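You operate a simulated robot arm through the tools that you are given. There is no shell and no other tool.

You are at the controls of a simulated two-armed robot. One attempt, no reset.

JOB
Swap the backup unit's weak battery for the spare with the later date.
Fine: the two small spares stand on the backup unit, dated this year; unit and main breaker off first; old battery on the end table; shut the drawer, switch both on again; leave the other controls. Set down upright: small battery, what you pick out. Where these are worked on the way, their far stop is far enough and under half their travel is too little: main breaker.

The check looks at the end state, three seconds after you hand in, the way a careful person would. Anything else that was tipped, shoved, dropped, spilled or broken makes it a failure.

ROBOT AND FRAMES
Two 7-joint arms with two-finger parallel grippers on one trunk that stands fixed in place. Base frame: the origin is at the foot of the trunk, x ahead of it, y to its left, z up. Units: m, degrees, N and s.
The left shoulder is at [0.071, 0.156, 1.305], the right one opposite. Each reaches about 1.231 m from its shoulder. Payload 3.91 kg a hand.
Tool frame (each hand has its own): the origin (TCP) lies between the finger pads and is the grasp point; the fingertips stand 0.03 m ahead of it; z points along the fingers, y is the line along which they close. Largest opening 0.11 m; finger width 0.02, thickness 0.01; the body of the gripper, 0.048 by 0.112 m, starts 0.055 m behind the TCP.
Orientation is that of the tool frame in the base frame, as a unit quaternion [x, y, z, w]. With the fingers straight down and closing along the base's y, the tool's x points along the base's -x, its y along +y and its z along -z.

CONTROLS
- The arms move only by the tool move_arm. It takes "left_deltas", "right_deltas" or both (then of equal length, played together; a hand with none holds still); each is a list that holds one entry, the list of rows, each a list of 7 numbers: the gripper command, from -1 (shut) to 1 (fully open), values between in proportion, then the shift along the tool's x, y, z in mm, then the turn, a rotation vector about the tool's x, y, z in degrees. In form: [[[claw, x, y, z, ax, ay, az], ...]]. A call has 1 to 20 rows; each row shifts and turns the commanded pose from where the row before left it, along the tool's axes as they then stand. A row lasts 0.2 s, in which the tool goes at most 0.05 m and 8.6 degrees; a call with a longer step from one row to the next is refused whole, and so is a gripper value outside its range. A pose out of reach is approached as far as the arm can. The call stops where the force on the tool passes 40 N (or 10 N more than at its start, if that is more) or the arm is blocked; 0.2 s more then pass. The fingers move at their own pace (about 0.108 m/s each) and stop on an object; they squeeze with about 45 N. The grip force told is the motor's: it shows also when the fingers shut on nothing. Time passes only in rows, and 0.2 s behind the last, so rows that do not move let the fingers close. It gives the time, the measured TCP pose, the force on the tool (base axes), the opening and the grip force at its end, in the units of the frame above (readings bear some noise), with the torque about the TCP (base axes, N m) and any sound that the robot's microphone picked up.
- Cameras (640 x 400 px; columns grow to the right, rows downward): "scene" is now at [0.1121, 0.0681, 1.5535]; the picture's right is [0.73, -0.68, -0.00], its down [-0.25, -0.27, -0.93] and it looks along [0.64, 0.68, -0.37] (base axes); focal length 226 px, centre (320, 200). "left" rides on the left gripper at [0.072, -0.017, -0.103] in its tool frame; the picture's right is [0.23, 0.97, 0.00], its down [-0.76, 0.18, -0.62] and it looks along [-0.61, 0.14, 0.78] (tool axes); focal length 222 px, centre (320, 200). "right" rides on the right gripper at [0.072, 0.017, -0.103] in its tool frame; the picture's right is [-0.23, 0.97, 0.00], its down [-0.76, -0.18, -0.62] and it looks along [-0.61, -0.14, 0.78] (tool axes); focal length 222 px, centre (320, 200). There is no depth. A picture from a camera that has moved, and an enlarged one, comes with that camera's place and axes in the base frame and with its lens.
- snapshot(camera): a new picture of that camera. It takes no simulated time.
- lift_body(by): slides the trunk up (or, below 0, down) by that many m; the arms and the scene camera ride with it, the base frame stays. It gives what a move gives, with no picture.
- aim_head(pan, tilt): turns the head with the scene camera to pan (to the left, within 86 degrees either way) and tilt (down, from -29 to 69), counted from straight ahead of the robot. It gives what a move gives.
- zoom(camera, box): a new picture of the part [left, top, right, bottom] of that camera's present view, enlarged. It takes no simulated time.
- finish_job(): hands the job in; it is judged then, once.

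Places have to be worked out from the pictures, the camera data and where the tool is seen. Open the grippers and draw the arms clear of the work before you hand the job in, unless the task says otherwise.

The tools are called after "Call:" as a command line: name --argument value ..., lists and objects as JSON in quotes. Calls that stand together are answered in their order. move_arm: Moves the arms, as the interface text tells. Its arguments: {"type":"object","properties":{"left_deltas":{"type":"array"},"right_deltas":{"type":"array"}},"required":[]} The other tools are called the same way: lift_body (by) moves the trunk up or down; aim_head (pan, tilt) turns the head that bears the scene camera; snapshot (camera) takes a picture; zoom (camera, box) takes an enlarged picture of a part of a camera's view; finish_job () hands the job in.

At the start:

```text
clock: 0.0
left_tool_pos: [0.5076, 0.7394, 1.5518]
left_orientation: [0.001, 1.0, 0.001, 0.0]
left_contact_force: [-0.6, 0.3, -0.4]
left_torque: [0.01, -0.02, -0.02]
left_width: 0.1098
left_gripper_force: 0.1
right_tool_pos: [0.7401, 0.0776, 1.5343]
right_orientation: [0.0, 1.0, 0.0, 0.001]
right_contact_force: [0.1, -1.3, -0.1]
right_torque: [0.02, -0.02, 0.05]
right_width: 0.11
right_gripper_force: 0.0
trunk travel left (down, up): [-0.75, 0.19]
head pan, tilt (commanded): [46.8, 21.6]
```

scene: 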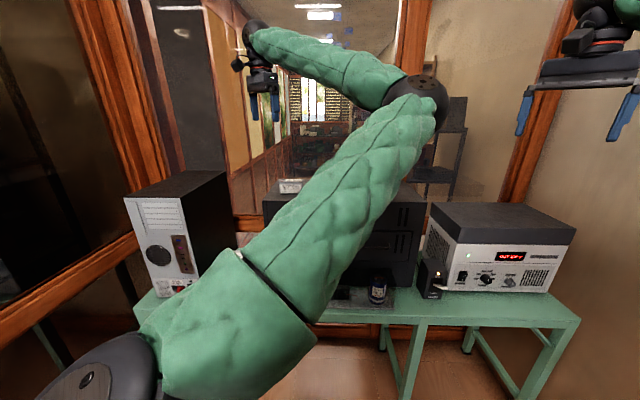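
right: 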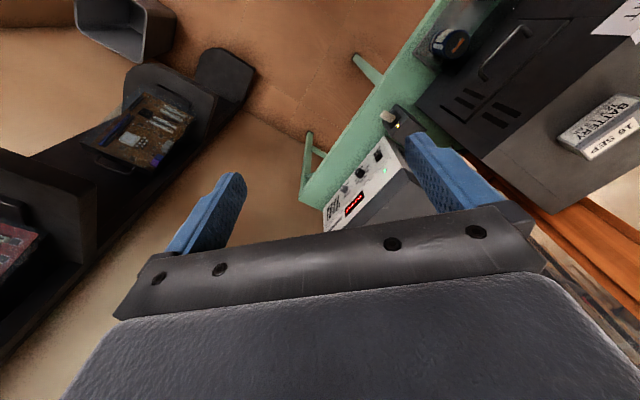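
left: 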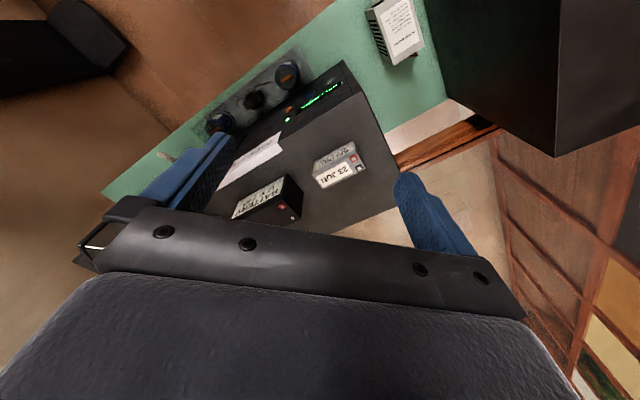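

I'll start by looking closely at the scene through each camera before I move anything.

Call:
zoom --camera "left" --box '[180, 40, 420, 240]'

Call:
zoom --camera "right" --box '[300, 0, 640, 230]'

Call:
zoom --camera "scene" --box '[340, 180, 600, 340]'

Call:
zoom --camera "scene" --box '[100, 160, 300, 310]'

```text
2.00 times, centred on (300, 140) of left
camera zoom: at [0.434, 0.724, 1.6555], right [-0.23, 0.97, 0.0], down [0.76, 0.18, 0.62], along [0.61, 0.14, -0.78], focal length 444 px, centre (360, 320)
```

zoom: 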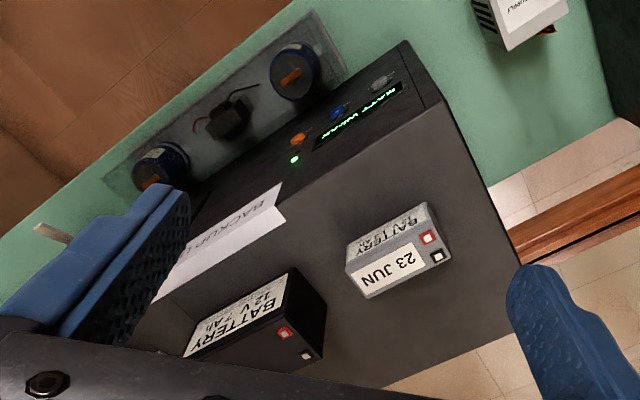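

```text
1.74 times, centred on (470, 115) of right
camera zoom: at [0.6653, 0.0955, 1.6382], right [0.23, 0.97, 0.0], down [0.76, -0.18, 0.62], along [0.61, -0.14, -0.78], focal length 386 px, centre (59, 348)
```

zoom: 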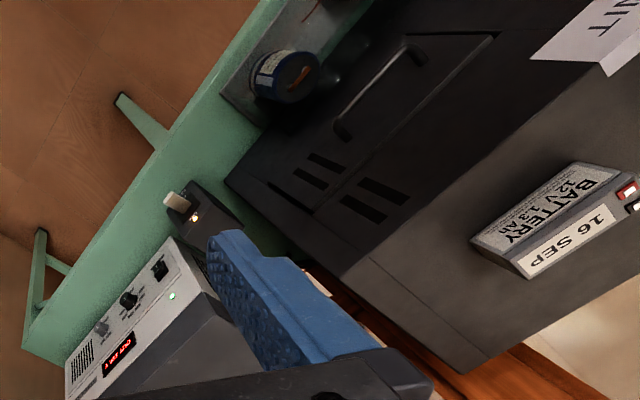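

```text
2.46 times, centred on (470, 260) of scene
camera zoom: at [0.1121, 0.0681, 1.5535], right [0.73, -0.68, 0.0], down [-0.25, -0.27, -0.93], along [0.64, 0.68, -0.37], focal length 555 px, centre (-49, 52)
```

zoom: 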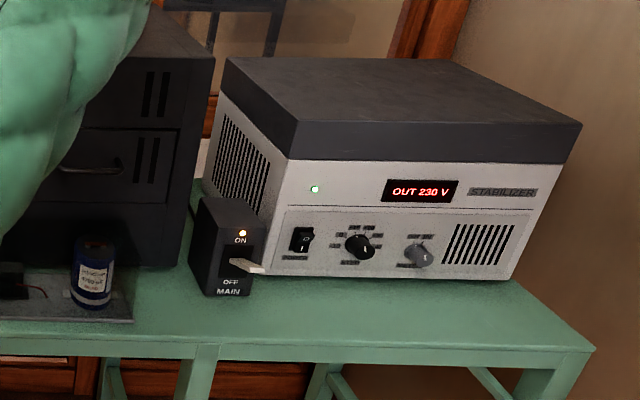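

```text
2.67 times, centred on (200, 235) of scene
camera zoom: at [0.1121, 0.0681, 1.5535], right [0.73, -0.68, 0.0], down [-0.25, -0.27, -0.93], along [0.64, 0.68, -0.37], focal length 601 px, centre (640, 107)
```

zoom: 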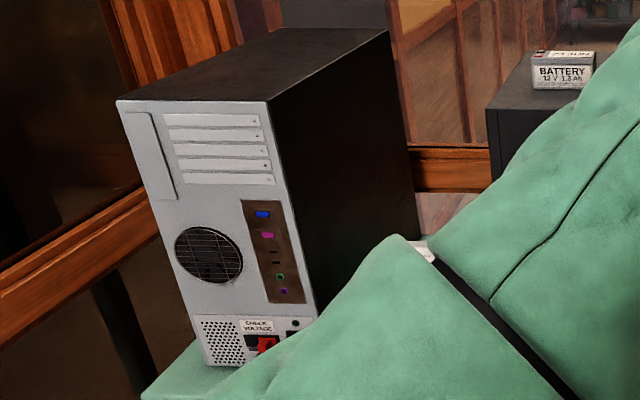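

The backup unit sits on the green bench, with two small grey spares (23 JUN and 16 SEP) and a larger black 7 Ah battery on top. I'll turn the head to find the end table and the surroundings.

Call:
aim_head --pan 0 --tilt 35

Call:
snapshot --camera "scene"

Call:
aim_head --pan -60 --tilt 35

Call:
snapshot --camera "scene"

Call:
aim_head --pan 80 --tilt 35

Call:
snapshot --camera "scene"

```text
clock: 1.1
left_tool_pos: [0.5085, 0.7418, 1.5517]
left_orientation: [0.0, 1.0, 0.0, 0.0]
left_contact_force: [-0.7, -0.1, 0.2]
left_torque: [-0.01, 0.01, 0.0]
left_width: 0.1101
left_gripper_force: 0.1
right_tool_pos: [0.7397, 0.0776, 1.5333]
right_orientation: [0.0, 1.0, 0.0, 0.0]
right_contact_force: [0.8, 0.6, -0.1]
right_torque: [-0.02, -0.04, 0.01]
right_width: 0.1099
right_gripper_force: 0.0
trunk travel left (down, up): [-0.75, 0.19]
head pan, tilt (commanded): [0.0, 35.0]
```

```text
taken
camera scene: at [0.1366, 0.0005, 1.5323], right [0.0, -1.0, 0.0], down [-0.57, 0.0, -0.82], along [0.82, 0.0, -0.57], focal length 226 px, centre (320, 200)
```

scene: 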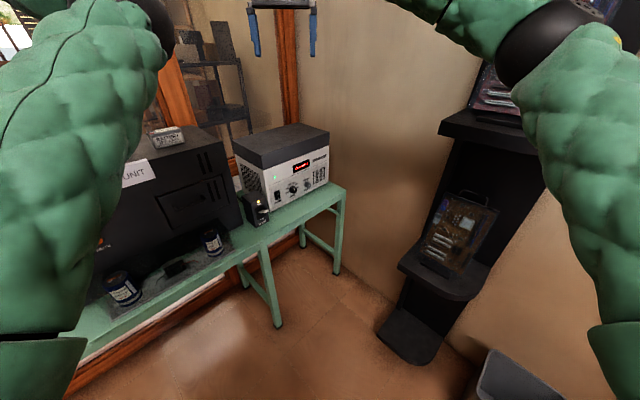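

```text
clock: 2.4
left_tool_pos: [0.5074, 0.7408, 1.5516]
left_orientation: [0.001, 1.0, 0.0, -0.001]
left_contact_force: [0.2, -0.2, -0.6]
left_torque: [-0.01, 0.04, 0.02]
left_width: 0.1099
left_gripper_force: 0.1
right_tool_pos: [0.7384, 0.078, 1.5342]
right_orientation: [0.0, 1.0, 0.0, 0.0]
right_contact_force: [0.2, 0.6, 0.0]
right_torque: [0.01, -0.02, -0.02]
right_width: 0.1099
right_gripper_force: 0.1
trunk travel left (down, up): [-0.75, 0.19]
head pan, tilt (commanded): [-60.0, 35.0]
```

```text
taken
camera scene: at [0.0926, -0.0758, 1.5323], right [-0.87, -0.5, 0.0], down [-0.29, 0.5, -0.82], along [0.41, -0.71, -0.57], focal length 226 px, centre (320, 200)
```

scene: 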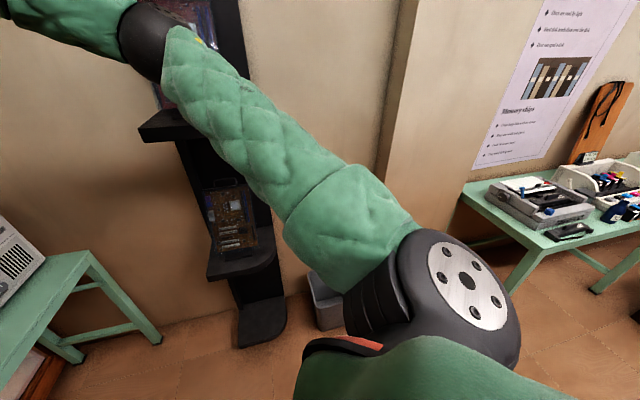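

```text
clock: 4.7
left_tool_pos: [0.5083, 0.7403, 1.5509]
left_orientation: [0.0, 1.0, 0.0, 0.001]
left_contact_force: [0.1, 0.5, -1.4]
left_torque: [0.01, 0.0, -0.03]
left_width: 0.1099
left_gripper_force: 0.1
right_tool_pos: [0.738, 0.0786, 1.5334]
right_orientation: [0.0, 1.0, 0.0, 0.0]
right_contact_force: [-0.3, 0.8, 0.0]
right_torque: [0.03, -0.01, 0.0]
right_width: 0.1099
right_gripper_force: 0.1
trunk travel left (down, up): [-0.75, 0.19]
head pan, tilt (commanded): [80.0, 35.0]
```

```text
taken
camera scene: at [0.0638, 0.0871, 1.5323], right [0.98, -0.17, 0.0], down [-0.1, -0.56, -0.82], along [0.14, 0.81, -0.57], focal length 226 px, centre (320, 200)
```

scene: 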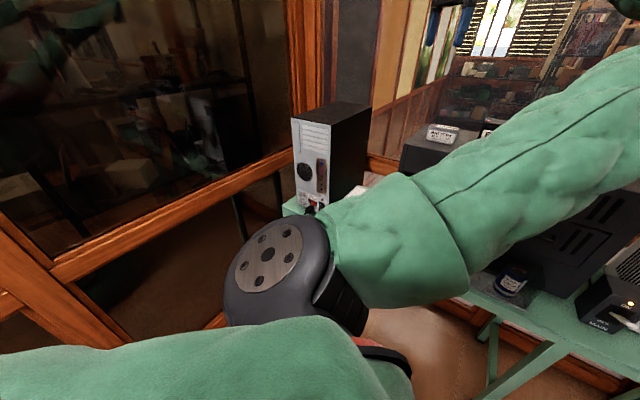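

I don't see an obvious end table yet, so I'll look further to both extremes and down.

Call:
aim_head --pan -86 --tilt 30

Call:
snapshot --camera "scene"

Call:
aim_head --pan -40 --tilt 69

Call:
snapshot --camera "scene"

Call:
aim_head --pan 25 --tilt 40

Call:
snapshot --camera "scene"

Call:
aim_head --pan 86 --tilt 60

Call:
snapshot --camera "scene"

```text
clock: 7.2
left_tool_pos: [0.5083, 0.7404, 1.5521]
left_orientation: [0.001, 1.0, -0.001, 0.0]
left_contact_force: [-0.3, 0.3, 0.1]
left_torque: [0.0, 0.01, 0.0]
left_width: 0.11
left_gripper_force: 0.0
right_tool_pos: [0.7387, 0.0782, 1.5345]
right_orientation: [0.0, 1.0, 0.0, 0.0]
right_contact_force: [-0.1, -1.1, 0.1]
right_torque: [0.01, -0.01, 0.05]
right_width: 0.1102
right_gripper_force: 0.0
trunk travel left (down, up): [-0.75, 0.19]
head pan, tilt (commanded): [-85.9, 30.0]
```

```text
taken
camera scene: at [0.0549, -0.0898, 1.5401], right [-1.0, -0.07, 0.0], down [-0.04, 0.5, -0.87], along [0.06, -0.86, -0.5], focal length 226 px, centre (320, 200)
```

scene: 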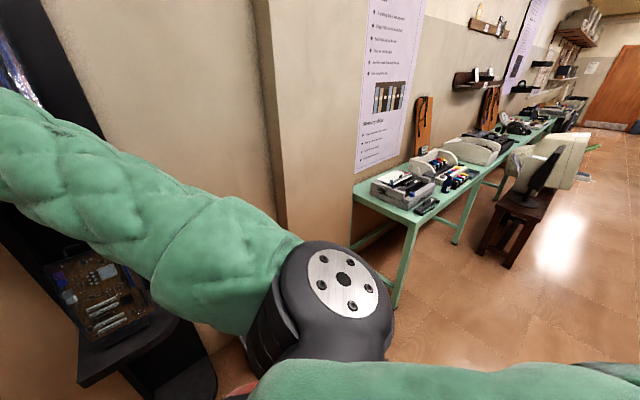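

```text
clock: 8.3
left_tool_pos: [0.5083, 0.7405, 1.5517]
left_orientation: [0.0, 1.0, 0.0, 0.0]
left_contact_force: [0.2, 0.2, -0.6]
left_torque: [0.01, -0.02, 0.01]
left_width: 0.1101
left_gripper_force: 0.1
right_tool_pos: [0.7387, 0.0776, 1.5345]
right_orientation: [0.0, 1.0, 0.0, 0.0]
right_contact_force: [-0.1, 0.4, 0.0]
right_torque: [-0.01, 0.0, -0.01]
right_width: 0.1098
right_gripper_force: 0.0
trunk travel left (down, up): [-0.75, 0.19]
head pan, tilt (commanded): [-40.0, 68.8]
```

```text
taken
camera scene: at [0.0913, -0.0356, 1.4887], right [-0.64, -0.77, 0.0], down [-0.71, 0.6, -0.36], along [0.28, -0.23, -0.93], focal length 226 px, centre (320, 200)
```

scene: 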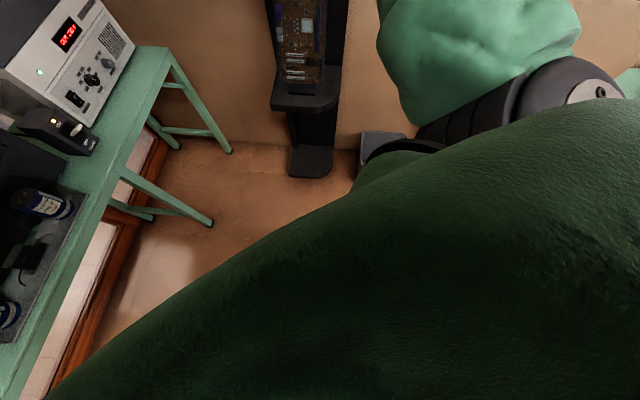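

```text
clock: 9.7
left_tool_pos: [0.5079, 0.7418, 1.5519]
left_orientation: [0.0, 1.0, 0.0, 0.0]
left_contact_force: [0.1, 0.0, -0.1]
left_torque: [-0.01, -0.01, 0.01]
left_width: 0.11
left_gripper_force: 0.1
right_tool_pos: [0.7388, 0.0777, 1.534]
right_orientation: [0.0, 1.0, 0.0, -0.001]
right_contact_force: [-0.8, -0.1, 0.8]
right_torque: [0.02, 0.0, -0.01]
right_width: 0.11
right_gripper_force: 0.0
trunk travel left (down, up): [-0.75, 0.19]
head pan, tilt (commanded): [25.0, 40.0]
```

```text
taken
camera scene: at [0.1255, 0.0363, 1.5247], right [0.42, -0.91, 0.0], down [-0.58, -0.27, -0.77], along [0.69, 0.32, -0.64], focal length 226 px, centre (320, 200)
```

scene: 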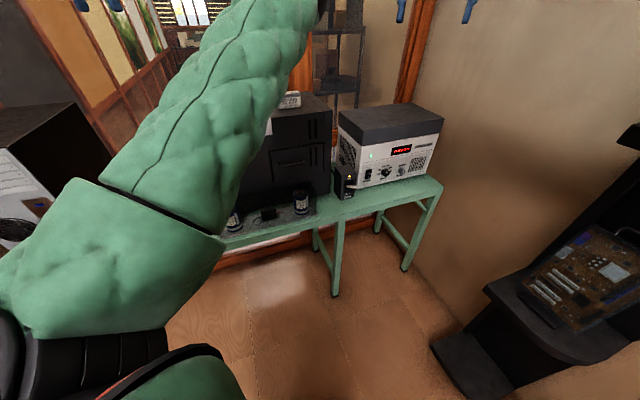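

```text
clock: 11.0
left_tool_pos: [0.5076, 0.7409, 1.5516]
left_orientation: [-0.001, 1.0, 0.0, 0.0]
left_contact_force: [-0.6, -0.5, 0.5]
left_torque: [0.0, 0.03, 0.03]
left_width: 0.11
left_gripper_force: 0.0
right_tool_pos: [0.7392, 0.0785, 1.5339]
right_orientation: [0.001, 1.0, 0.0, 0.001]
right_contact_force: [-0.3, 0.2, -0.7]
right_torque: [-0.01, -0.04, 0.03]
right_width: 0.1102
right_gripper_force: 0.1
trunk travel left (down, up): [-0.75, 0.19]
head pan, tilt (commanded): [85.9, 60.0]
```

```text
taken
camera scene: at [0.0532, 0.0669, 1.498], right [1.0, -0.07, 0.0], down [-0.06, -0.86, -0.5], along [0.04, 0.5, -0.87], focal length 226 px, centre (320, 200)
```

scene: 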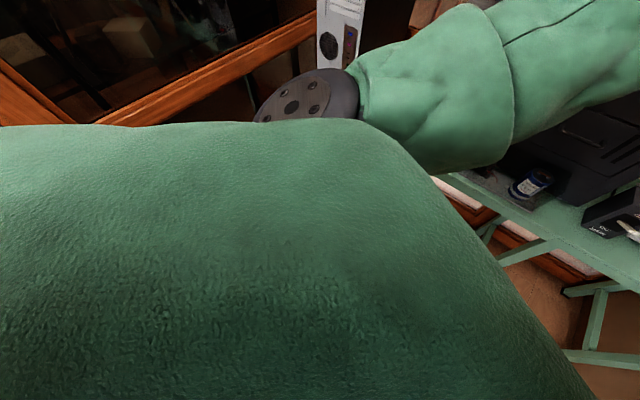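

The bench runs diagonally ahead-left, and the left arm blocks the head's view. I'll bring the left hand back to uncover the unit's front and its own camera, and shift the right hand to the right so the arms stay clear of each other.

Call:
move_arm --left_deltas '[[[1, 20, -10, 15, 0, 0, 0], [1, 20, -10, 15, 0, 0, 0], [1, 20, -10, 15, 0, 0, 0], [1, 20, -10, 15, 0, 0, 0], [1, 20, -10, 15, 0, 0, 0], [1, 20, -10, 15, 0, 0, 0], [1, 20, -10, 15, 0, 0, 0], [1, 20, -10, 15, 0, 0, 0], [1, 20, -10, 15, 0, 0, 0], [1, 20, -10, 15, 0, 0, 0]]]' --right_deltas '[[[1, 10, -30, 10, 0, 0, 0], [1, 10, -30, 10, 0, 0, 0], [1, 10, -30, 10, 0, 0, 0], [1, 10, -30, 10, 0, 0, 0], [1, 10, -30, 10, 0, 0, 0], [1, 10, -30, 10, 0, 0, 0], [1, 10, -30, 10, 0, 0, 0], [1, 10, -30, 10, 0, 0, 0], [1, 10, -30, 10, 0, 0, 0], [1, 10, -30, 10, 0, 0, 0]]]'

Call:
snapshot --camera "left"

Call:
snapshot --camera "right"

Call:
aim_head --pan 45 --tilt 30

Call:
snapshot --camera "scene"

```text
clock: 13.2
left_tool_pos: [0.3073, 0.6399, 1.403]
left_orientation: [-0.001, 1.0, 0.001, 0.001]
left_contact_force: [-0.3, -0.8, 0.2]
left_torque: [-0.01, -0.05, -0.03]
left_width: 0.1101
left_gripper_force: 0.0
right_tool_pos: [0.6358, -0.2249, 1.4385]
right_orientation: [-0.001, 1.0, 0.0, 0.0]
right_contact_force: [0.0, 0.2, -0.2]
right_torque: [0.02, -0.02, -0.01]
right_width: 0.1102
right_gripper_force: 0.1
trunk travel left (down, up): [-0.75, 0.19]
head pan, tilt (commanded): [85.9, 60.0]
```

```text
taken
camera left: at [0.2337, 0.623, 1.507], right [-0.23, 0.97, 0.0], down [0.76, 0.18, 0.62], along [0.61, 0.14, -0.78], focal length 222 px, centre (320, 200)
```

left: 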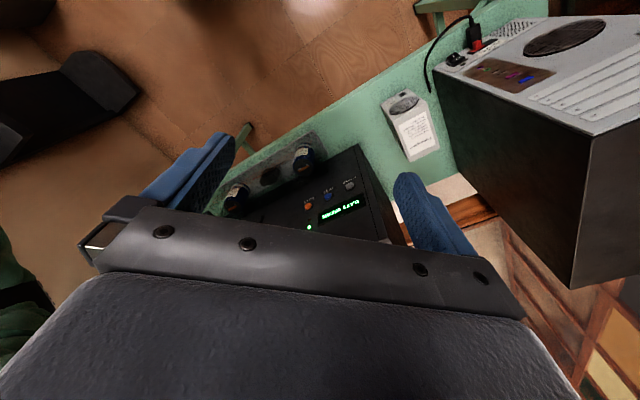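

```text
taken
camera right: at [0.563, -0.2074, 1.5415], right [0.23, 0.97, 0.0], down [0.76, -0.18, 0.62], along [0.61, -0.14, -0.78], focal length 222 px, centre (320, 200)
```

right: 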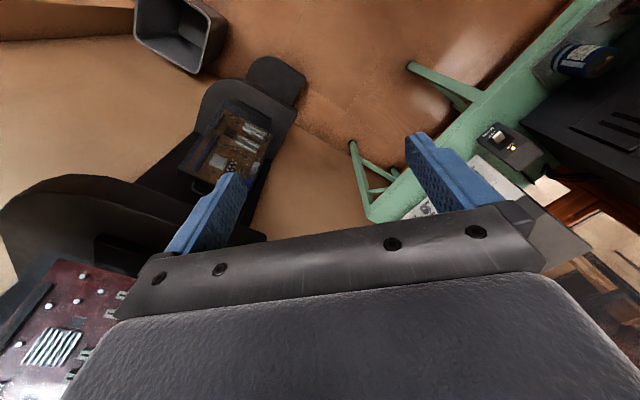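

```text
clock: 14.3
left_tool_pos: [0.3084, 0.64, 1.4025]
left_orientation: [0.0, 1.0, 0.0, 0.0]
left_contact_force: [0.2, 1.1, 0.1]
left_torque: [0.0, -0.01, 0.03]
left_width: 0.11
left_gripper_force: 0.0
right_tool_pos: [0.6376, -0.2233, 1.4366]
right_orientation: [0.0, 1.0, 0.0, 0.0]
right_contact_force: [-0.3, 0.7, -0.4]
right_torque: [0.0, 0.02, -0.01]
right_width: 0.1097
right_gripper_force: 0.0
trunk travel left (down, up): [-0.75, 0.19]
head pan, tilt (commanded): [45.0, 30.0]
```

```text
taken
camera scene: at [0.112, 0.0639, 1.5401], right [0.71, -0.71, 0.0], down [-0.35, -0.35, -0.87], along [0.61, 0.61, -0.5], focal length 226 px, centre (320, 200)
```

scene: 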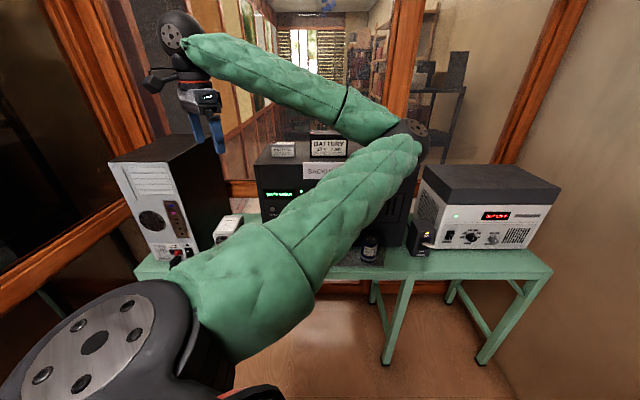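

Now the bench is partly visible. I'll zoom in on the bench's right end and on the unit's front.

Call:
zoom --camera "scene" --box '[330, 150, 570, 370]'

Call:
zoom --camera "scene" --box '[200, 120, 400, 260]'

Call:
zoom --camera "left" --box '[200, 0, 480, 240]'

Call:
zoom --camera "right" --box '[340, 0, 640, 240]'

```text
1.82 times, centred on (450, 260) of scene
camera zoom: at [0.112, 0.0639, 1.5401], right [0.71, -0.71, 0.0], down [-0.35, -0.35, -0.87], along [0.61, 0.61, -0.5], focal length 410 px, centre (84, 91)
```

zoom: 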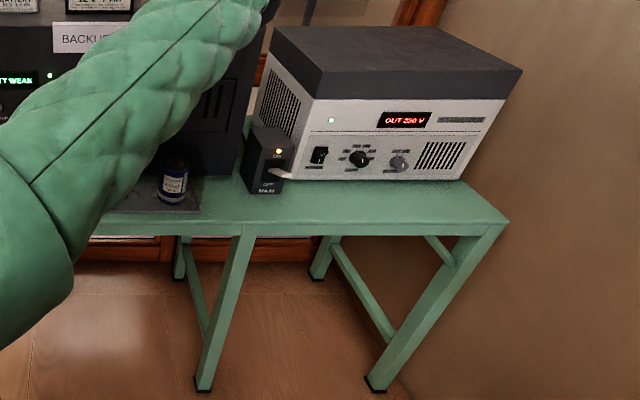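

```text
2.86 times, centred on (300, 190) of scene
camera zoom: at [0.112, 0.0639, 1.5401], right [0.71, -0.71, 0.0], down [-0.35, -0.35, -0.87], along [0.61, 0.61, -0.5], focal length 644 px, centre (377, 229)
```

zoom: 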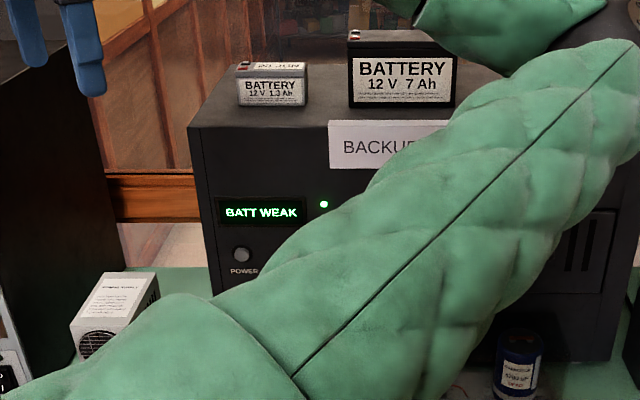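

```text
1.67 times, centred on (340, 120) of left
camera zoom: at [0.2352, 0.6244, 1.5064], right [-0.23, 0.97, 0.0], down [0.76, 0.18, 0.62], along [0.61, 0.14, -0.78], focal length 370 px, centre (287, 333)
```

zoom: 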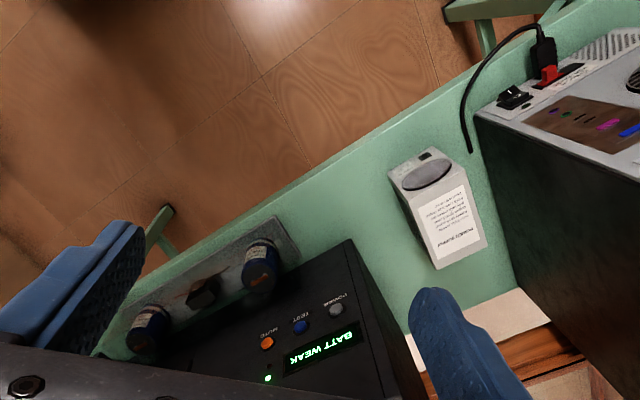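

```text
1.67 times, centred on (490, 120) of right
camera zoom: at [0.5641, -0.2059, 1.5413], right [0.23, 0.97, 0.0], down [0.76, -0.18, 0.62], along [0.61, -0.14, -0.78], focal length 370 px, centre (37, 333)
```

zoom: 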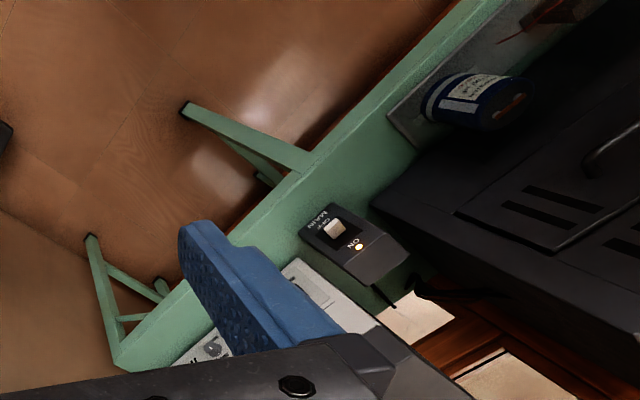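

I'm checking for a seam in the bench top, since the "end table" may be the last table of the row. I'll enlarge the area around the middle leg.

Call:
zoom --camera "scene" --box '[360, 210, 460, 290]'

Call:
zoom --camera "right" --box '[420, 40, 560, 160]'

Call:
zoom --camera "left" --box '[380, 0, 560, 110]'

Call:
zoom --camera "scene" --box '[440, 230, 580, 330]'

```text
5.00 times, centred on (410, 250) of scene
camera zoom: at [0.112, 0.0639, 1.5401], right [0.71, -0.71, 0.0], down [-0.35, -0.35, -0.87], along [0.61, 0.61, -0.5], focal length 1128 px, centre (-130, -50)
```

zoom: 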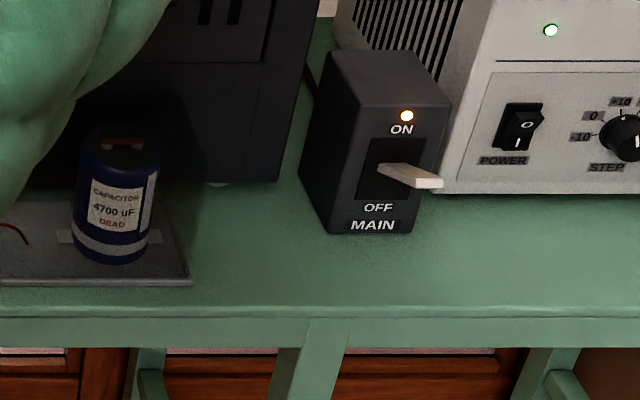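

```text
3.33 times, centred on (490, 100) of right
camera zoom: at [0.5641, -0.2059, 1.5413], right [0.23, 0.97, 0.0], down [0.76, -0.18, 0.62], along [0.61, -0.14, -0.78], focal length 740 px, centre (-247, 533)
```

zoom: 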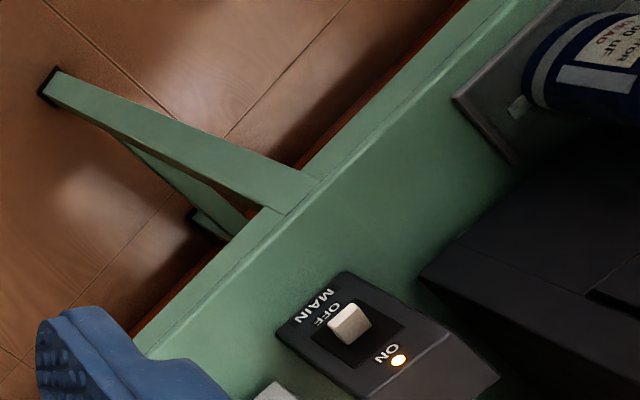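

```text
3.56 times, centred on (470, 55) of left
camera zoom: at [0.2352, 0.6244, 1.5064], right [-0.23, 0.97, 0.0], down [0.76, 0.18, 0.62], along [0.61, 0.14, -0.78], focal length 790 px, centre (-213, 716)
```

zoom: 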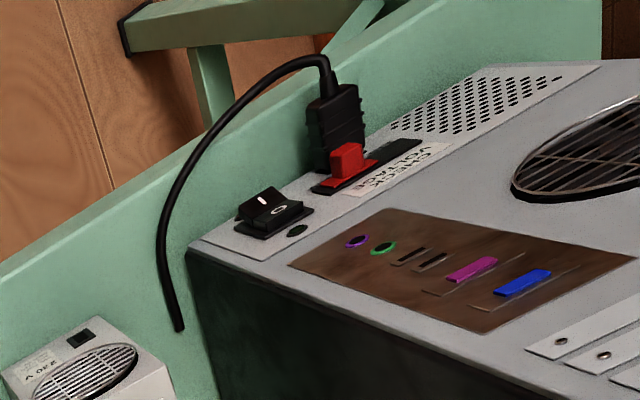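

```text
4.00 times, centred on (510, 280) of scene
camera zoom: at [0.112, 0.0639, 1.5401], right [0.71, -0.71, 0.0], down [-0.35, -0.35, -0.87], along [0.61, 0.61, -0.5], focal length 902 px, centre (-440, -120)
```

zoom: 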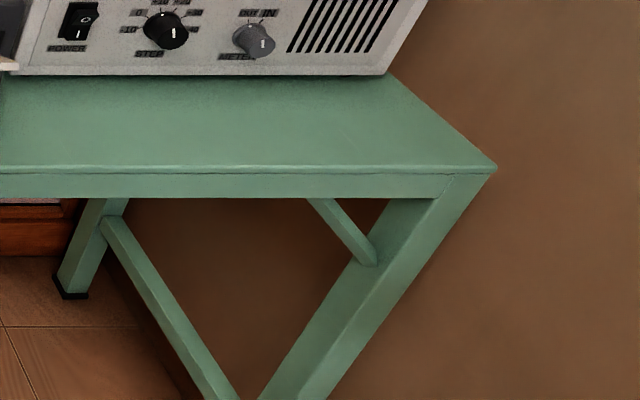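

No seam in the bench. I'll look toward the green tables to the right and toward the rest of the room to find what would be called the end table.

Call:
aim_head --pan -86 --tilt 15

Call:
snapshot --camera "scene"

Call:
zoom --camera "scene" --box '[320, 180, 560, 350]'

Call:
aim_head --pan 86 --tilt 20

Call:
snapshot --camera "scene"

Call:
aim_head --pan -25 --tilt 30

Call:
snapshot --camera "scene"

```text
clock: 16.4
left_tool_pos: [0.3101, 0.6419, 1.4021]
left_orientation: [0.001, 1.0, 0.0, -0.001]
left_contact_force: [-0.3, -0.2, 0.9]
left_torque: [-0.03, 0.02, -0.01]
left_width: 0.11
left_gripper_force: 0.1
right_tool_pos: [0.6382, -0.2241, 1.4381]
right_orientation: [-0.001, 1.0, 0.0, 0.0]
right_contact_force: [0.6, 0.1, 0.0]
right_torque: [0.02, -0.01, -0.03]
right_width: 0.1099
right_gripper_force: 0.0
trunk travel left (down, up): [-0.75, 0.19]
head pan, tilt (commanded): [-85.9, 15.0]
```

```text
taken
camera scene: at [0.055, -0.093, 1.5643], right [-1.0, -0.07, 0.0], down [-0.02, 0.26, -0.97], along [0.07, -0.96, -0.26], focal length 226 px, centre (320, 200)
```

scene: 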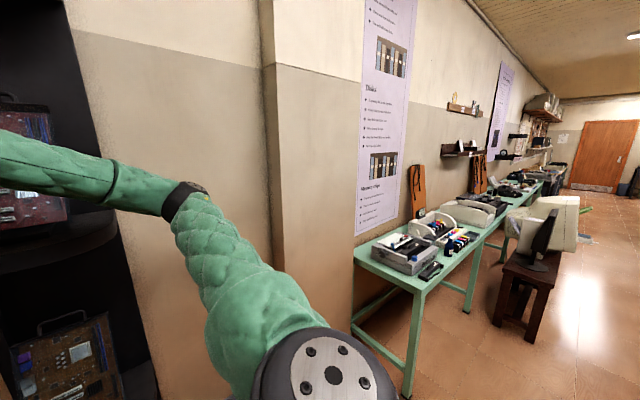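

```text
2.35 times, centred on (440, 265) of scene
camera zoom: at [0.055, -0.093, 1.5643], right [-1.0, -0.07, 0.0], down [-0.02, 0.26, -0.97], along [0.07, -0.96, -0.26], focal length 531 px, centre (38, 47)
```

zoom: 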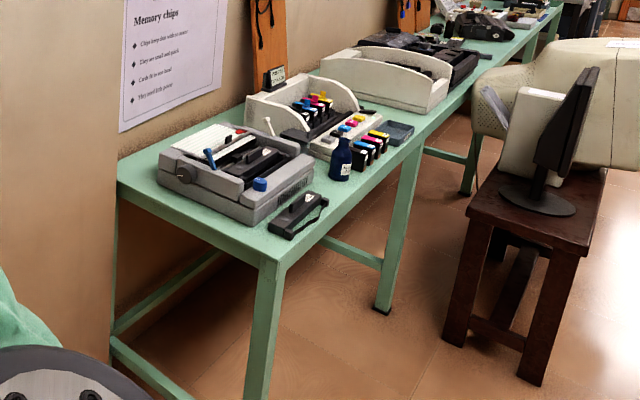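

```text
clock: 19.0
left_tool_pos: [0.3098, 0.6417, 1.4033]
left_orientation: [0.0, 1.0, 0.001, 0.0]
left_contact_force: [-0.4, 0.4, -0.3]
left_torque: [0.03, 0.01, 0.01]
left_width: 0.1098
left_gripper_force: 0.0
right_tool_pos: [0.6383, -0.2222, 1.4366]
right_orientation: [0.0, 1.0, 0.0, 0.0]
right_contact_force: [-0.3, 0.0, -0.1]
right_torque: [0.02, -0.03, 0.02]
right_width: 0.1099
right_gripper_force: 0.0
trunk travel left (down, up): [-0.75, 0.19]
head pan, tilt (commanded): [85.9, 20.0]
```

```text
taken
camera scene: at [0.055, 0.0931, 1.5562], right [1.0, -0.07, 0.0], down [-0.02, -0.34, -0.94], along [0.07, 0.94, -0.34], focal length 226 px, centre (320, 200)
```

scene: 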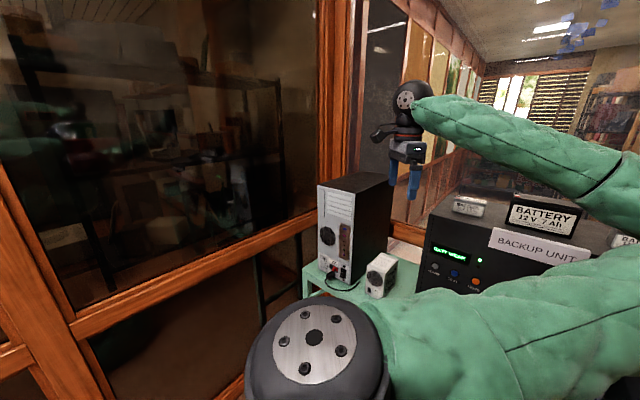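

```text
clock: 20.9
left_tool_pos: [0.3087, 0.6417, 1.4029]
left_orientation: [0.0, 1.0, 0.0, 0.0]
left_contact_force: [-0.8, 0.3, -0.5]
left_torque: [-0.01, -0.02, -0.01]
left_width: 0.1102
left_gripper_force: 0.0
right_tool_pos: [0.6391, -0.2218, 1.4374]
right_orientation: [0.0, 1.0, -0.001, 0.0]
right_contact_force: [0.4, 0.2, -0.8]
right_torque: [-0.05, 0.0, -0.01]
right_width: 0.1104
right_gripper_force: 0.1
trunk travel left (down, up): [-0.75, 0.19]
head pan, tilt (commanded): [-25.0, 30.0]
```

```text
taken
camera scene: at [0.1303, -0.038, 1.5401], right [-0.42, -0.91, 0.0], down [-0.45, 0.21, -0.87], along [0.78, -0.37, -0.5], focal length 226 px, centre (320, 200)
```

scene: 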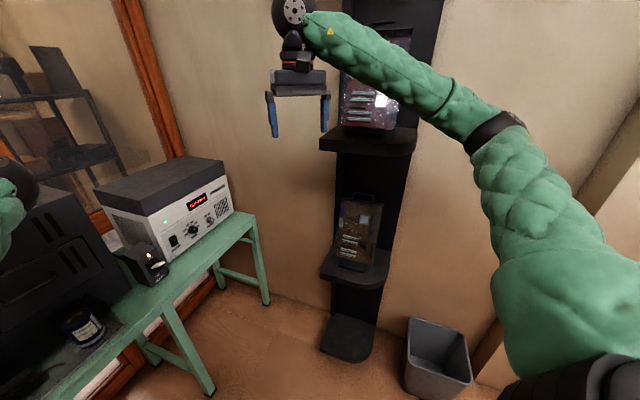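

The nearest green table of the right-hand row may be it, but I should rule out anything closer, including below and behind me. I'll look down in front, then turn the right hand's camera around.

Call:
aim_head --pan 0 --tilt 69

Call:
snapshot --camera "scene"

Call:
move_arm --right_deltas '[[[1, 10, -15, 0, 0, 0, 8.5], [1, 10, -15, 0, 0, 0, 8.5], [1, 0, -10, 0, 0, 0, 8.5], [1, 0, 0, 0, 0, 0, 8.5], [1, 0, 0, 0, 0, 0, 8.5], [1, 0, 0, 0, 0, 0, 8.5], [1, 0, 0, 0, 0, 0, 8.5], [1, 0, 0, 0, 0, 0, 8.5], [1, 0, 0, 0, 0, 0, 8.5], [1, 0, 0, 0, 0, 0, 8.5]]]'

Call:
snapshot --camera "right"

```text
clock: 21.9
left_tool_pos: [0.3087, 0.6416, 1.4022]
left_orientation: [0.0, 1.0, 0.0, -0.001]
left_contact_force: [0.2, -1.4, 0.1]
left_torque: [0.01, 0.02, -0.03]
left_width: 0.1101
left_gripper_force: 0.0
right_tool_pos: [0.6387, -0.2226, 1.4356]
right_orientation: [-0.001, 1.0, 0.0, 0.0]
right_contact_force: [1.1, -0.4, -0.7]
right_torque: [-0.01, -0.02, 0.0]
right_width: 0.1099
right_gripper_force: 0.0
trunk travel left (down, up): [-0.75, 0.19]
head pan, tilt (commanded): [0.0, 68.8]
```

```text
taken
camera scene: at [0.1043, 0.0001, 1.4887], right [0.0, -1.0, 0.0], down [-0.93, 0.0, -0.36], along [0.36, 0.0, -0.93], focal length 226 px, centre (320, 200)
```

scene: 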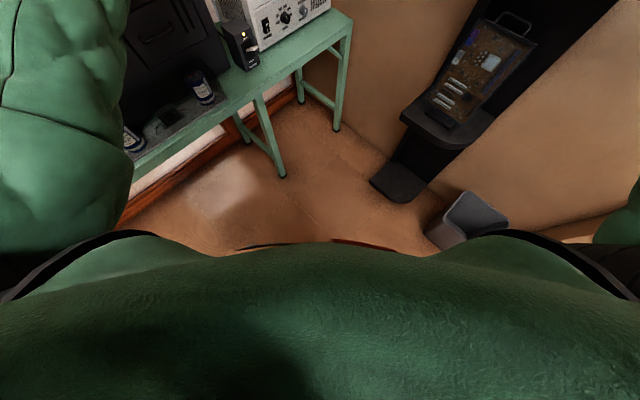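

```text
clock: 24.1
left_tool_pos: [0.3083, 0.6412, 1.402]
left_orientation: [-0.001, 1.0, 0.001, 0.0]
left_contact_force: [0.7, -0.3, 0.0]
left_torque: [0.01, 0.01, 0.04]
left_width: 0.1101
left_gripper_force: 0.1
right_tool_pos: [0.6146, -0.2606, 1.4347]
right_orientation: [0.676, 0.737, 0.0, -0.001]
right_contact_force: [-0.3, 0.4, -0.1]
right_torque: [0.0, -0.01, 0.02]
right_width: 0.1103
right_gripper_force: 0.1
trunk travel left (down, up): [-0.75, 0.19]
head pan, tilt (commanded): [0.0, 68.8]
```

```text
taken
camera right: at [0.6228, -0.1859, 1.5382], right [0.99, -0.14, 0.0], down [-0.11, -0.77, 0.62], along [-0.09, -0.62, -0.78], focal length 222 px, centre (320, 200)
```

right: 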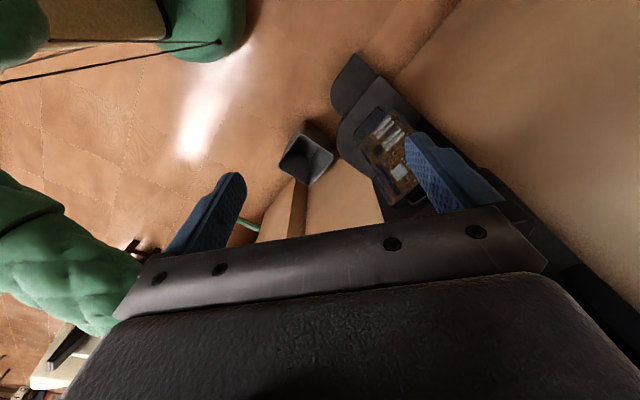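

The bin, the stand with boards and the floor are visible, but no small table so far. I'll swing both hand cameras around to look left and behind.

Call:
move_arm --left_deltas '[[[1, 0, 0, 0, 0, 0, -8.5], [1, 0, 0, 0, 0, 0, -8.5], [1, 0, 0, 0, 0, 0, -8.5], [1, 0, 0, 0, 0, 0, -8.5], [1, 0, 0, 0, 0, 0, -8.5], [1, 0, 0, 0, 0, 0, -8.5], [1, 0, 0, 0, 0, 0, -8.5], [1, 0, 0, 0, 0, 0, -8.5], [1, 0, 0, 0, 0, 0, -8.5], [1, 0, 0, 0, 0, 0, -8.5]]]' --right_deltas '[[[1, 0, 0, 0, 0, 0, 8.5], [1, 0, 0, 0, 0, 0, 8.5], [1, 0, 0, 0, 0, 0, 8.5], [1, 0, 0, 0, 0, 0, 8.5], [1, 0, 0, 0, 0, 0, 8.5], [1, 0, 0, 0, 0, 0, 8.5], [1, 0, 0, 0, 0, 0, 0], [1, 0, 0, 0, 0, 0, 0], [1, 0, 0, 0, 0, 0, 0], [1, 0, 0, 0, 0, 0, 0]]]'

Call:
snapshot --camera "left"

Call:
snapshot --camera "right"

```text
clock: 26.3
left_tool_pos: [0.3081, 0.6411, 1.4027]
left_orientation: [-0.676, 0.737, 0.001, -0.001]
left_contact_force: [0.2, 0.5, 0.6]
left_torque: [-0.04, 0.01, -0.01]
left_width: 0.1099
left_gripper_force: 0.0
right_tool_pos: [0.6136, -0.26, 1.4343]
right_orientation: [0.927, 0.375, 0.0, -0.001]
right_contact_force: [-1.0, -0.1, -0.3]
right_torque: [-0.02, -0.01, -0.01]
right_width: 0.1099
right_gripper_force: 0.0
trunk travel left (down, up): [-0.75, 0.19]
head pan, tilt (commanded): [0.0, 68.8]
```

```text
taken
camera left: at [0.317, 0.567, 1.5058], right [-0.99, -0.14, 0.0], down [-0.11, 0.77, 0.62], along [-0.09, 0.62, -0.78], focal length 222 px, centre (320, 200)
```

left: 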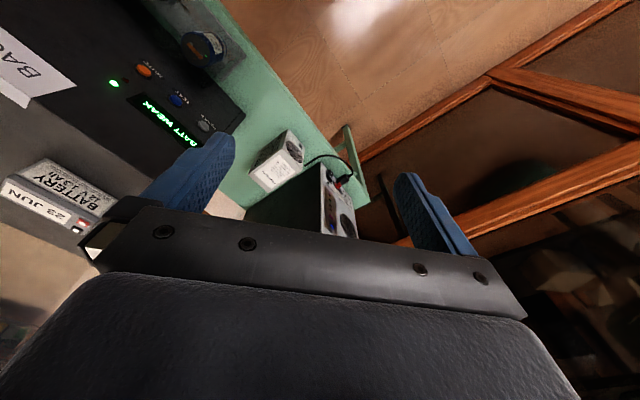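

```text
taken
camera right: at [0.6761, -0.2214, 1.5388], right [0.51, -0.86, 0.0], down [-0.67, -0.4, 0.62], along [-0.54, -0.32, -0.78], focal length 222 px, centre (320, 200)
```

right: 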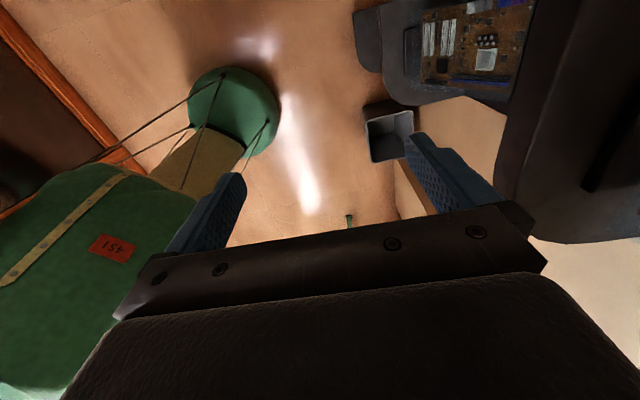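

No other table nearby, so the green bench across this end of the room looks like the end table; its right end is free. Next I'll turn the left hand so its camera can look along the unit's front. This is rotation plus a small descent in free space.

Call:
move_arm --left_deltas '[[[1, 0, 0, 8, 0, 0, 8.1], [1, 0, 0, 8, 0, 0, 8.1], [1, 0, 0, 8, 0, 0, 8.1], [1, 0, 0, 8, 0, 0, 8.1], [1, 0, 0, 8, 0, 0, 8.1], [1, 0, 0, 8, 0, 0, 8.1], [1, 0, 0, 8, 0, 0, 8.1], [1, 0, 0, 8, 0, 0, 8.1], [1, 0, 0, 8, 0, 0, 8.1], [1, 0, 0, 8, 0, 0, 8.1], [1, 0, 0, 8, 0, 0, 8.1], [1, 0, 0, 8, 0, 0, 8.1], [1, 0, 0, 8, 0, 0, 8.1], [1, 0, 0, 8, 0, 0, 8.1], [1, 0, 0, 8, 0, 0, 8.1], [1, 0, 0, 8, 0, 0, 8.1]]]' --right_deltas '[[[1, 0, 0, 0, 0, 0, -8.5], [1, 0, 0, 0, 0, 0, -8.5], [1, 0, 0, 0, 0, 0, -8.5], [1, 0, 0, 0, 0, 0, -8.5], [1, 0, 0, 0, 0, 0, -8.5], [1, 0, 0, 0, 0, 0, -8.5], [1, 0, 0, 0, 0, 0, -8.5], [1, 0, 0, 0, 0, 0, -8.5], [1, 0, 0, 0, 0, 0, -8.5], [1, 0, 0, 0, 0, 0, -8.5], [1, 0, 0, 0, 0, 0, -8.5], [1, 0, 0, 0, 0, 0, -8.5], [1, 0, 0, 0, 0, 0, -8.5], [1, 0, 0, 0, 0, 0, -8.5], [1, 0, 0, 0, 0, 0, -8.5], [1, 0, 0, 0, 0, 0, -8.5]]]'

Call:
snapshot --camera "left"

Call:
aim_head --pan 45 --tilt 30

Call:
snapshot --camera "scene"

```text
clock: 29.7
left_tool_pos: [0.3083, 0.6407, 1.2744]
left_orientation: [0.38, 0.925, 0.001, 0.0]
left_contact_force: [-0.5, 0.5, 0.0]
left_torque: [0.02, -0.02, 0.01]
left_width: 0.11
left_gripper_force: 0.1
right_tool_pos: [0.6137, -0.259, 1.4342]
right_orientation: [-0.001, 1.0, 0.001, 0.001]
right_contact_force: [0.5, 0.6, 0.5]
right_torque: [0.0, 0.02, 0.02]
right_width: 0.1099
right_gripper_force: 0.0
trunk travel left (down, up): [-0.75, 0.19]
head pan, tilt (commanded): [0.0, 68.8]
```

```text
taken
camera left: at [0.2431, 0.6795, 1.3786], right [0.52, 0.85, 0.0], down [0.67, -0.41, 0.62], along [0.53, -0.33, -0.78], focal length 222 px, centre (320, 200)
```

left: 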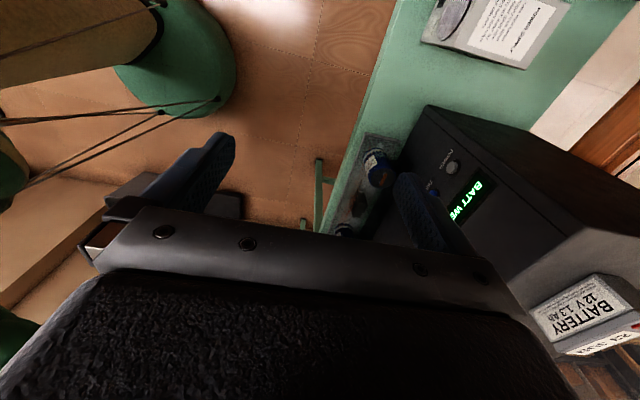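

```text
clock: 30.9
left_tool_pos: [0.3077, 0.6408, 1.2756]
left_orientation: [0.38, 0.925, 0.0, -0.001]
left_contact_force: [-0.2, 0.3, 0.6]
left_torque: [0.0, 0.02, 0.0]
left_width: 0.11
left_gripper_force: 0.0
right_tool_pos: [0.6143, -0.2594, 1.4328]
right_orientation: [-0.001, 1.0, 0.0, 0.0]
right_contact_force: [0.2, 0.2, 0.4]
right_torque: [0.0, -0.01, -0.04]
right_width: 0.1098
right_gripper_force: 0.1
trunk travel left (down, up): [-0.75, 0.19]
head pan, tilt (commanded): [45.0, 30.0]
```

```text
taken
camera scene: at [0.1123, 0.064, 1.54], right [0.71, -0.71, 0.0], down [-0.35, -0.35, -0.87], along [0.61, 0.61, -0.5], focal length 226 px, centre (320, 200)
```

scene: 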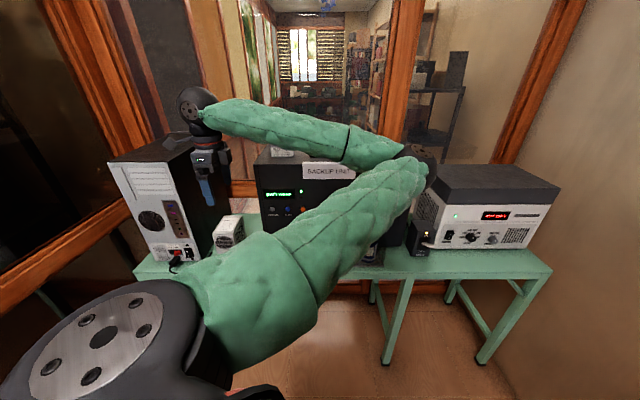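

The left hand now has its closing line pointing at the unit. I'll shift it slightly and pitch the fingers forward so they point toward the panel, giving its camera a view across the front.

Call:
move_arm --left_deltas '[[[-1, -26, 12, 20, 0, 0, 0], [-1, -26, 12, 20, 0, 0, 0], [-1, -26, 12, 20, 0, 0, 0], [-1, 0, 0, 0, -8.5, 0, 0], [-1, 0, 0, 0, -8.5, 0, 0], [-1, 0, 0, 0, -8.5, 0, 0], [-1, 0, 0, 0, -8.5, 0, 0], [-1, 0, 0, 0, -8.5, 0, 0], [-1, 0, 0, 0, -8.5, 0, 0], [-1, 0, 0, 0, -8.5, 0, 0], [-1, 0, 0, 0, -8.5, 0, 0], [-1, 0, 0, 0, -8.5, 0, 0]]]'

Call:
snapshot --camera "left"

Call:
snapshot --camera "scene"

```text
clock: 33.5
left_tool_pos: [0.4424, 0.6777, 1.2214]
left_orientation: [0.31, 0.754, 0.536, 0.221]
left_contact_force: [-0.4, 0.6, -0.9]
left_torque: [-0.03, -0.03, -0.01]
left_width: 0.0002
left_gripper_force: 37.5
left hand out of reach, approached as far as the arm can: row 7, 8, 9, 10, 11, 12
right_tool_pos: [0.6126, -0.26, 1.4337]
right_orientation: [0.0, 1.0, 0.0, -0.001]
right_contact_force: [0.6, -1.5, 0.2]
right_torque: [0.0, 0.0, -0.03]
right_width: 0.1097
right_gripper_force: 0.0
trunk travel left (down, up): [-0.75, 0.19]
head pan, tilt (commanded): [45.0, 30.0]
```

```text
taken
camera left: at [0.3171, 0.6555, 1.24], right [0.06, 0.39, 0.92], down [0.17, -0.91, 0.37], along [0.98, 0.13, -0.12], focal length 222 px, centre (320, 200)
```

left: 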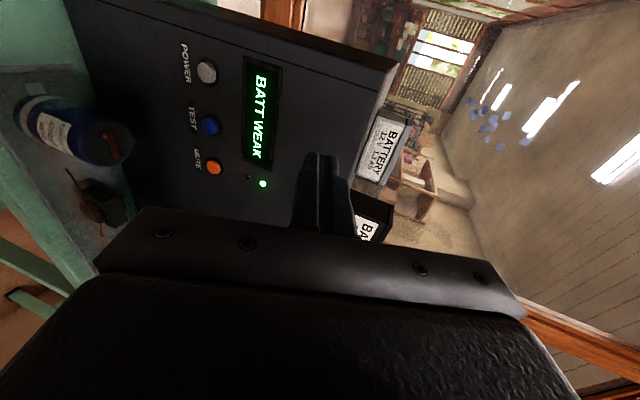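

```text
taken
camera scene: at [0.111, 0.0633, 1.5401], right [0.71, -0.71, 0.0], down [-0.35, -0.35, -0.87], along [0.61, 0.61, -0.5], focal length 226 px, centre (320, 200)
```

scene: 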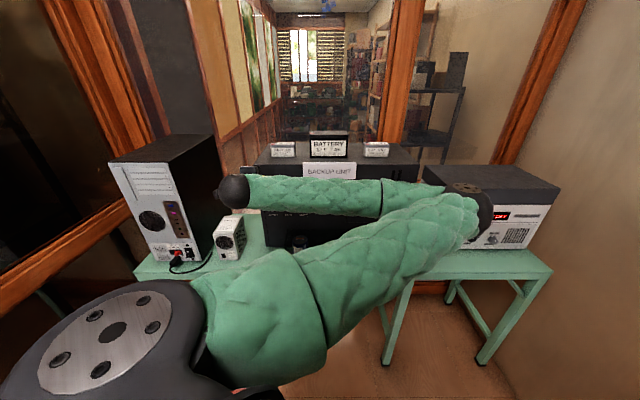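

The camera clearly shows POWER, TEST and MUTE on the panel; I put POWER at about (0.536, 0.773, 1.034). The arm was near its folded limit, so I'll first lower the hand and read the true pose before approaching.

Call:
move_arm --left_deltas '[[[-1, 2, -22, 10, 0, 0, 0], [-1, 2, -22, 10, 0, 0, 0], [-1, 2, -22, 10, 0, 0, 0], [-1, 2, -22, 10, 0, 0, 0], [-1, 0, -22, 10, 0, 0, 0], [-1, 0, -22, 10, 0, 0, 0]]]'

Call:
snapshot --camera "left"

```text
clock: 34.9
left_tool_pos: [0.4431, 0.6787, 1.2217]
left_orientation: [0.309, 0.754, 0.536, 0.219]
left_contact_force: [-0.1, 0.2, -0.7]
left_torque: [0.0, -0.03, 0.0]
left_width: 0.0002
left_gripper_force: 37.1
left hand out of reach, approached as far as the arm can: row 1, 2, 3, 4, 5, 6
right_tool_pos: [0.6147, -0.2598, 1.4334]
right_orientation: [0.001, 1.0, 0.0, 0.0]
right_contact_force: [0.9, -0.2, -0.9]
right_torque: [0.0, 0.0, 0.02]
right_width: 0.1101
right_gripper_force: 0.0
trunk travel left (down, up): [-0.75, 0.19]
head pan, tilt (commanded): [45.0, 30.0]
```

```text
taken
camera left: at [0.318, 0.6563, 1.2398], right [0.06, 0.39, 0.92], down [0.17, -0.91, 0.37], along [0.98, 0.13, -0.12], focal length 222 px, centre (320, 200)
```

left: 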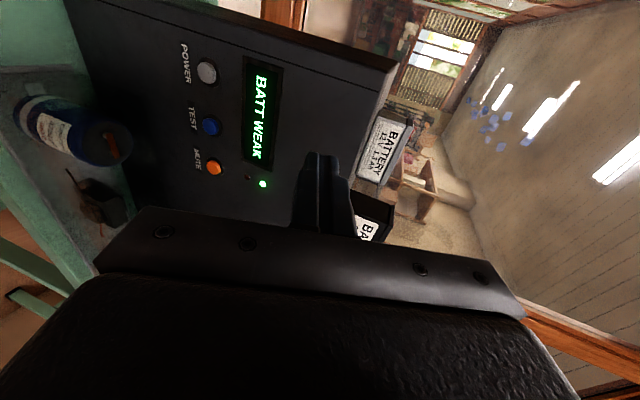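

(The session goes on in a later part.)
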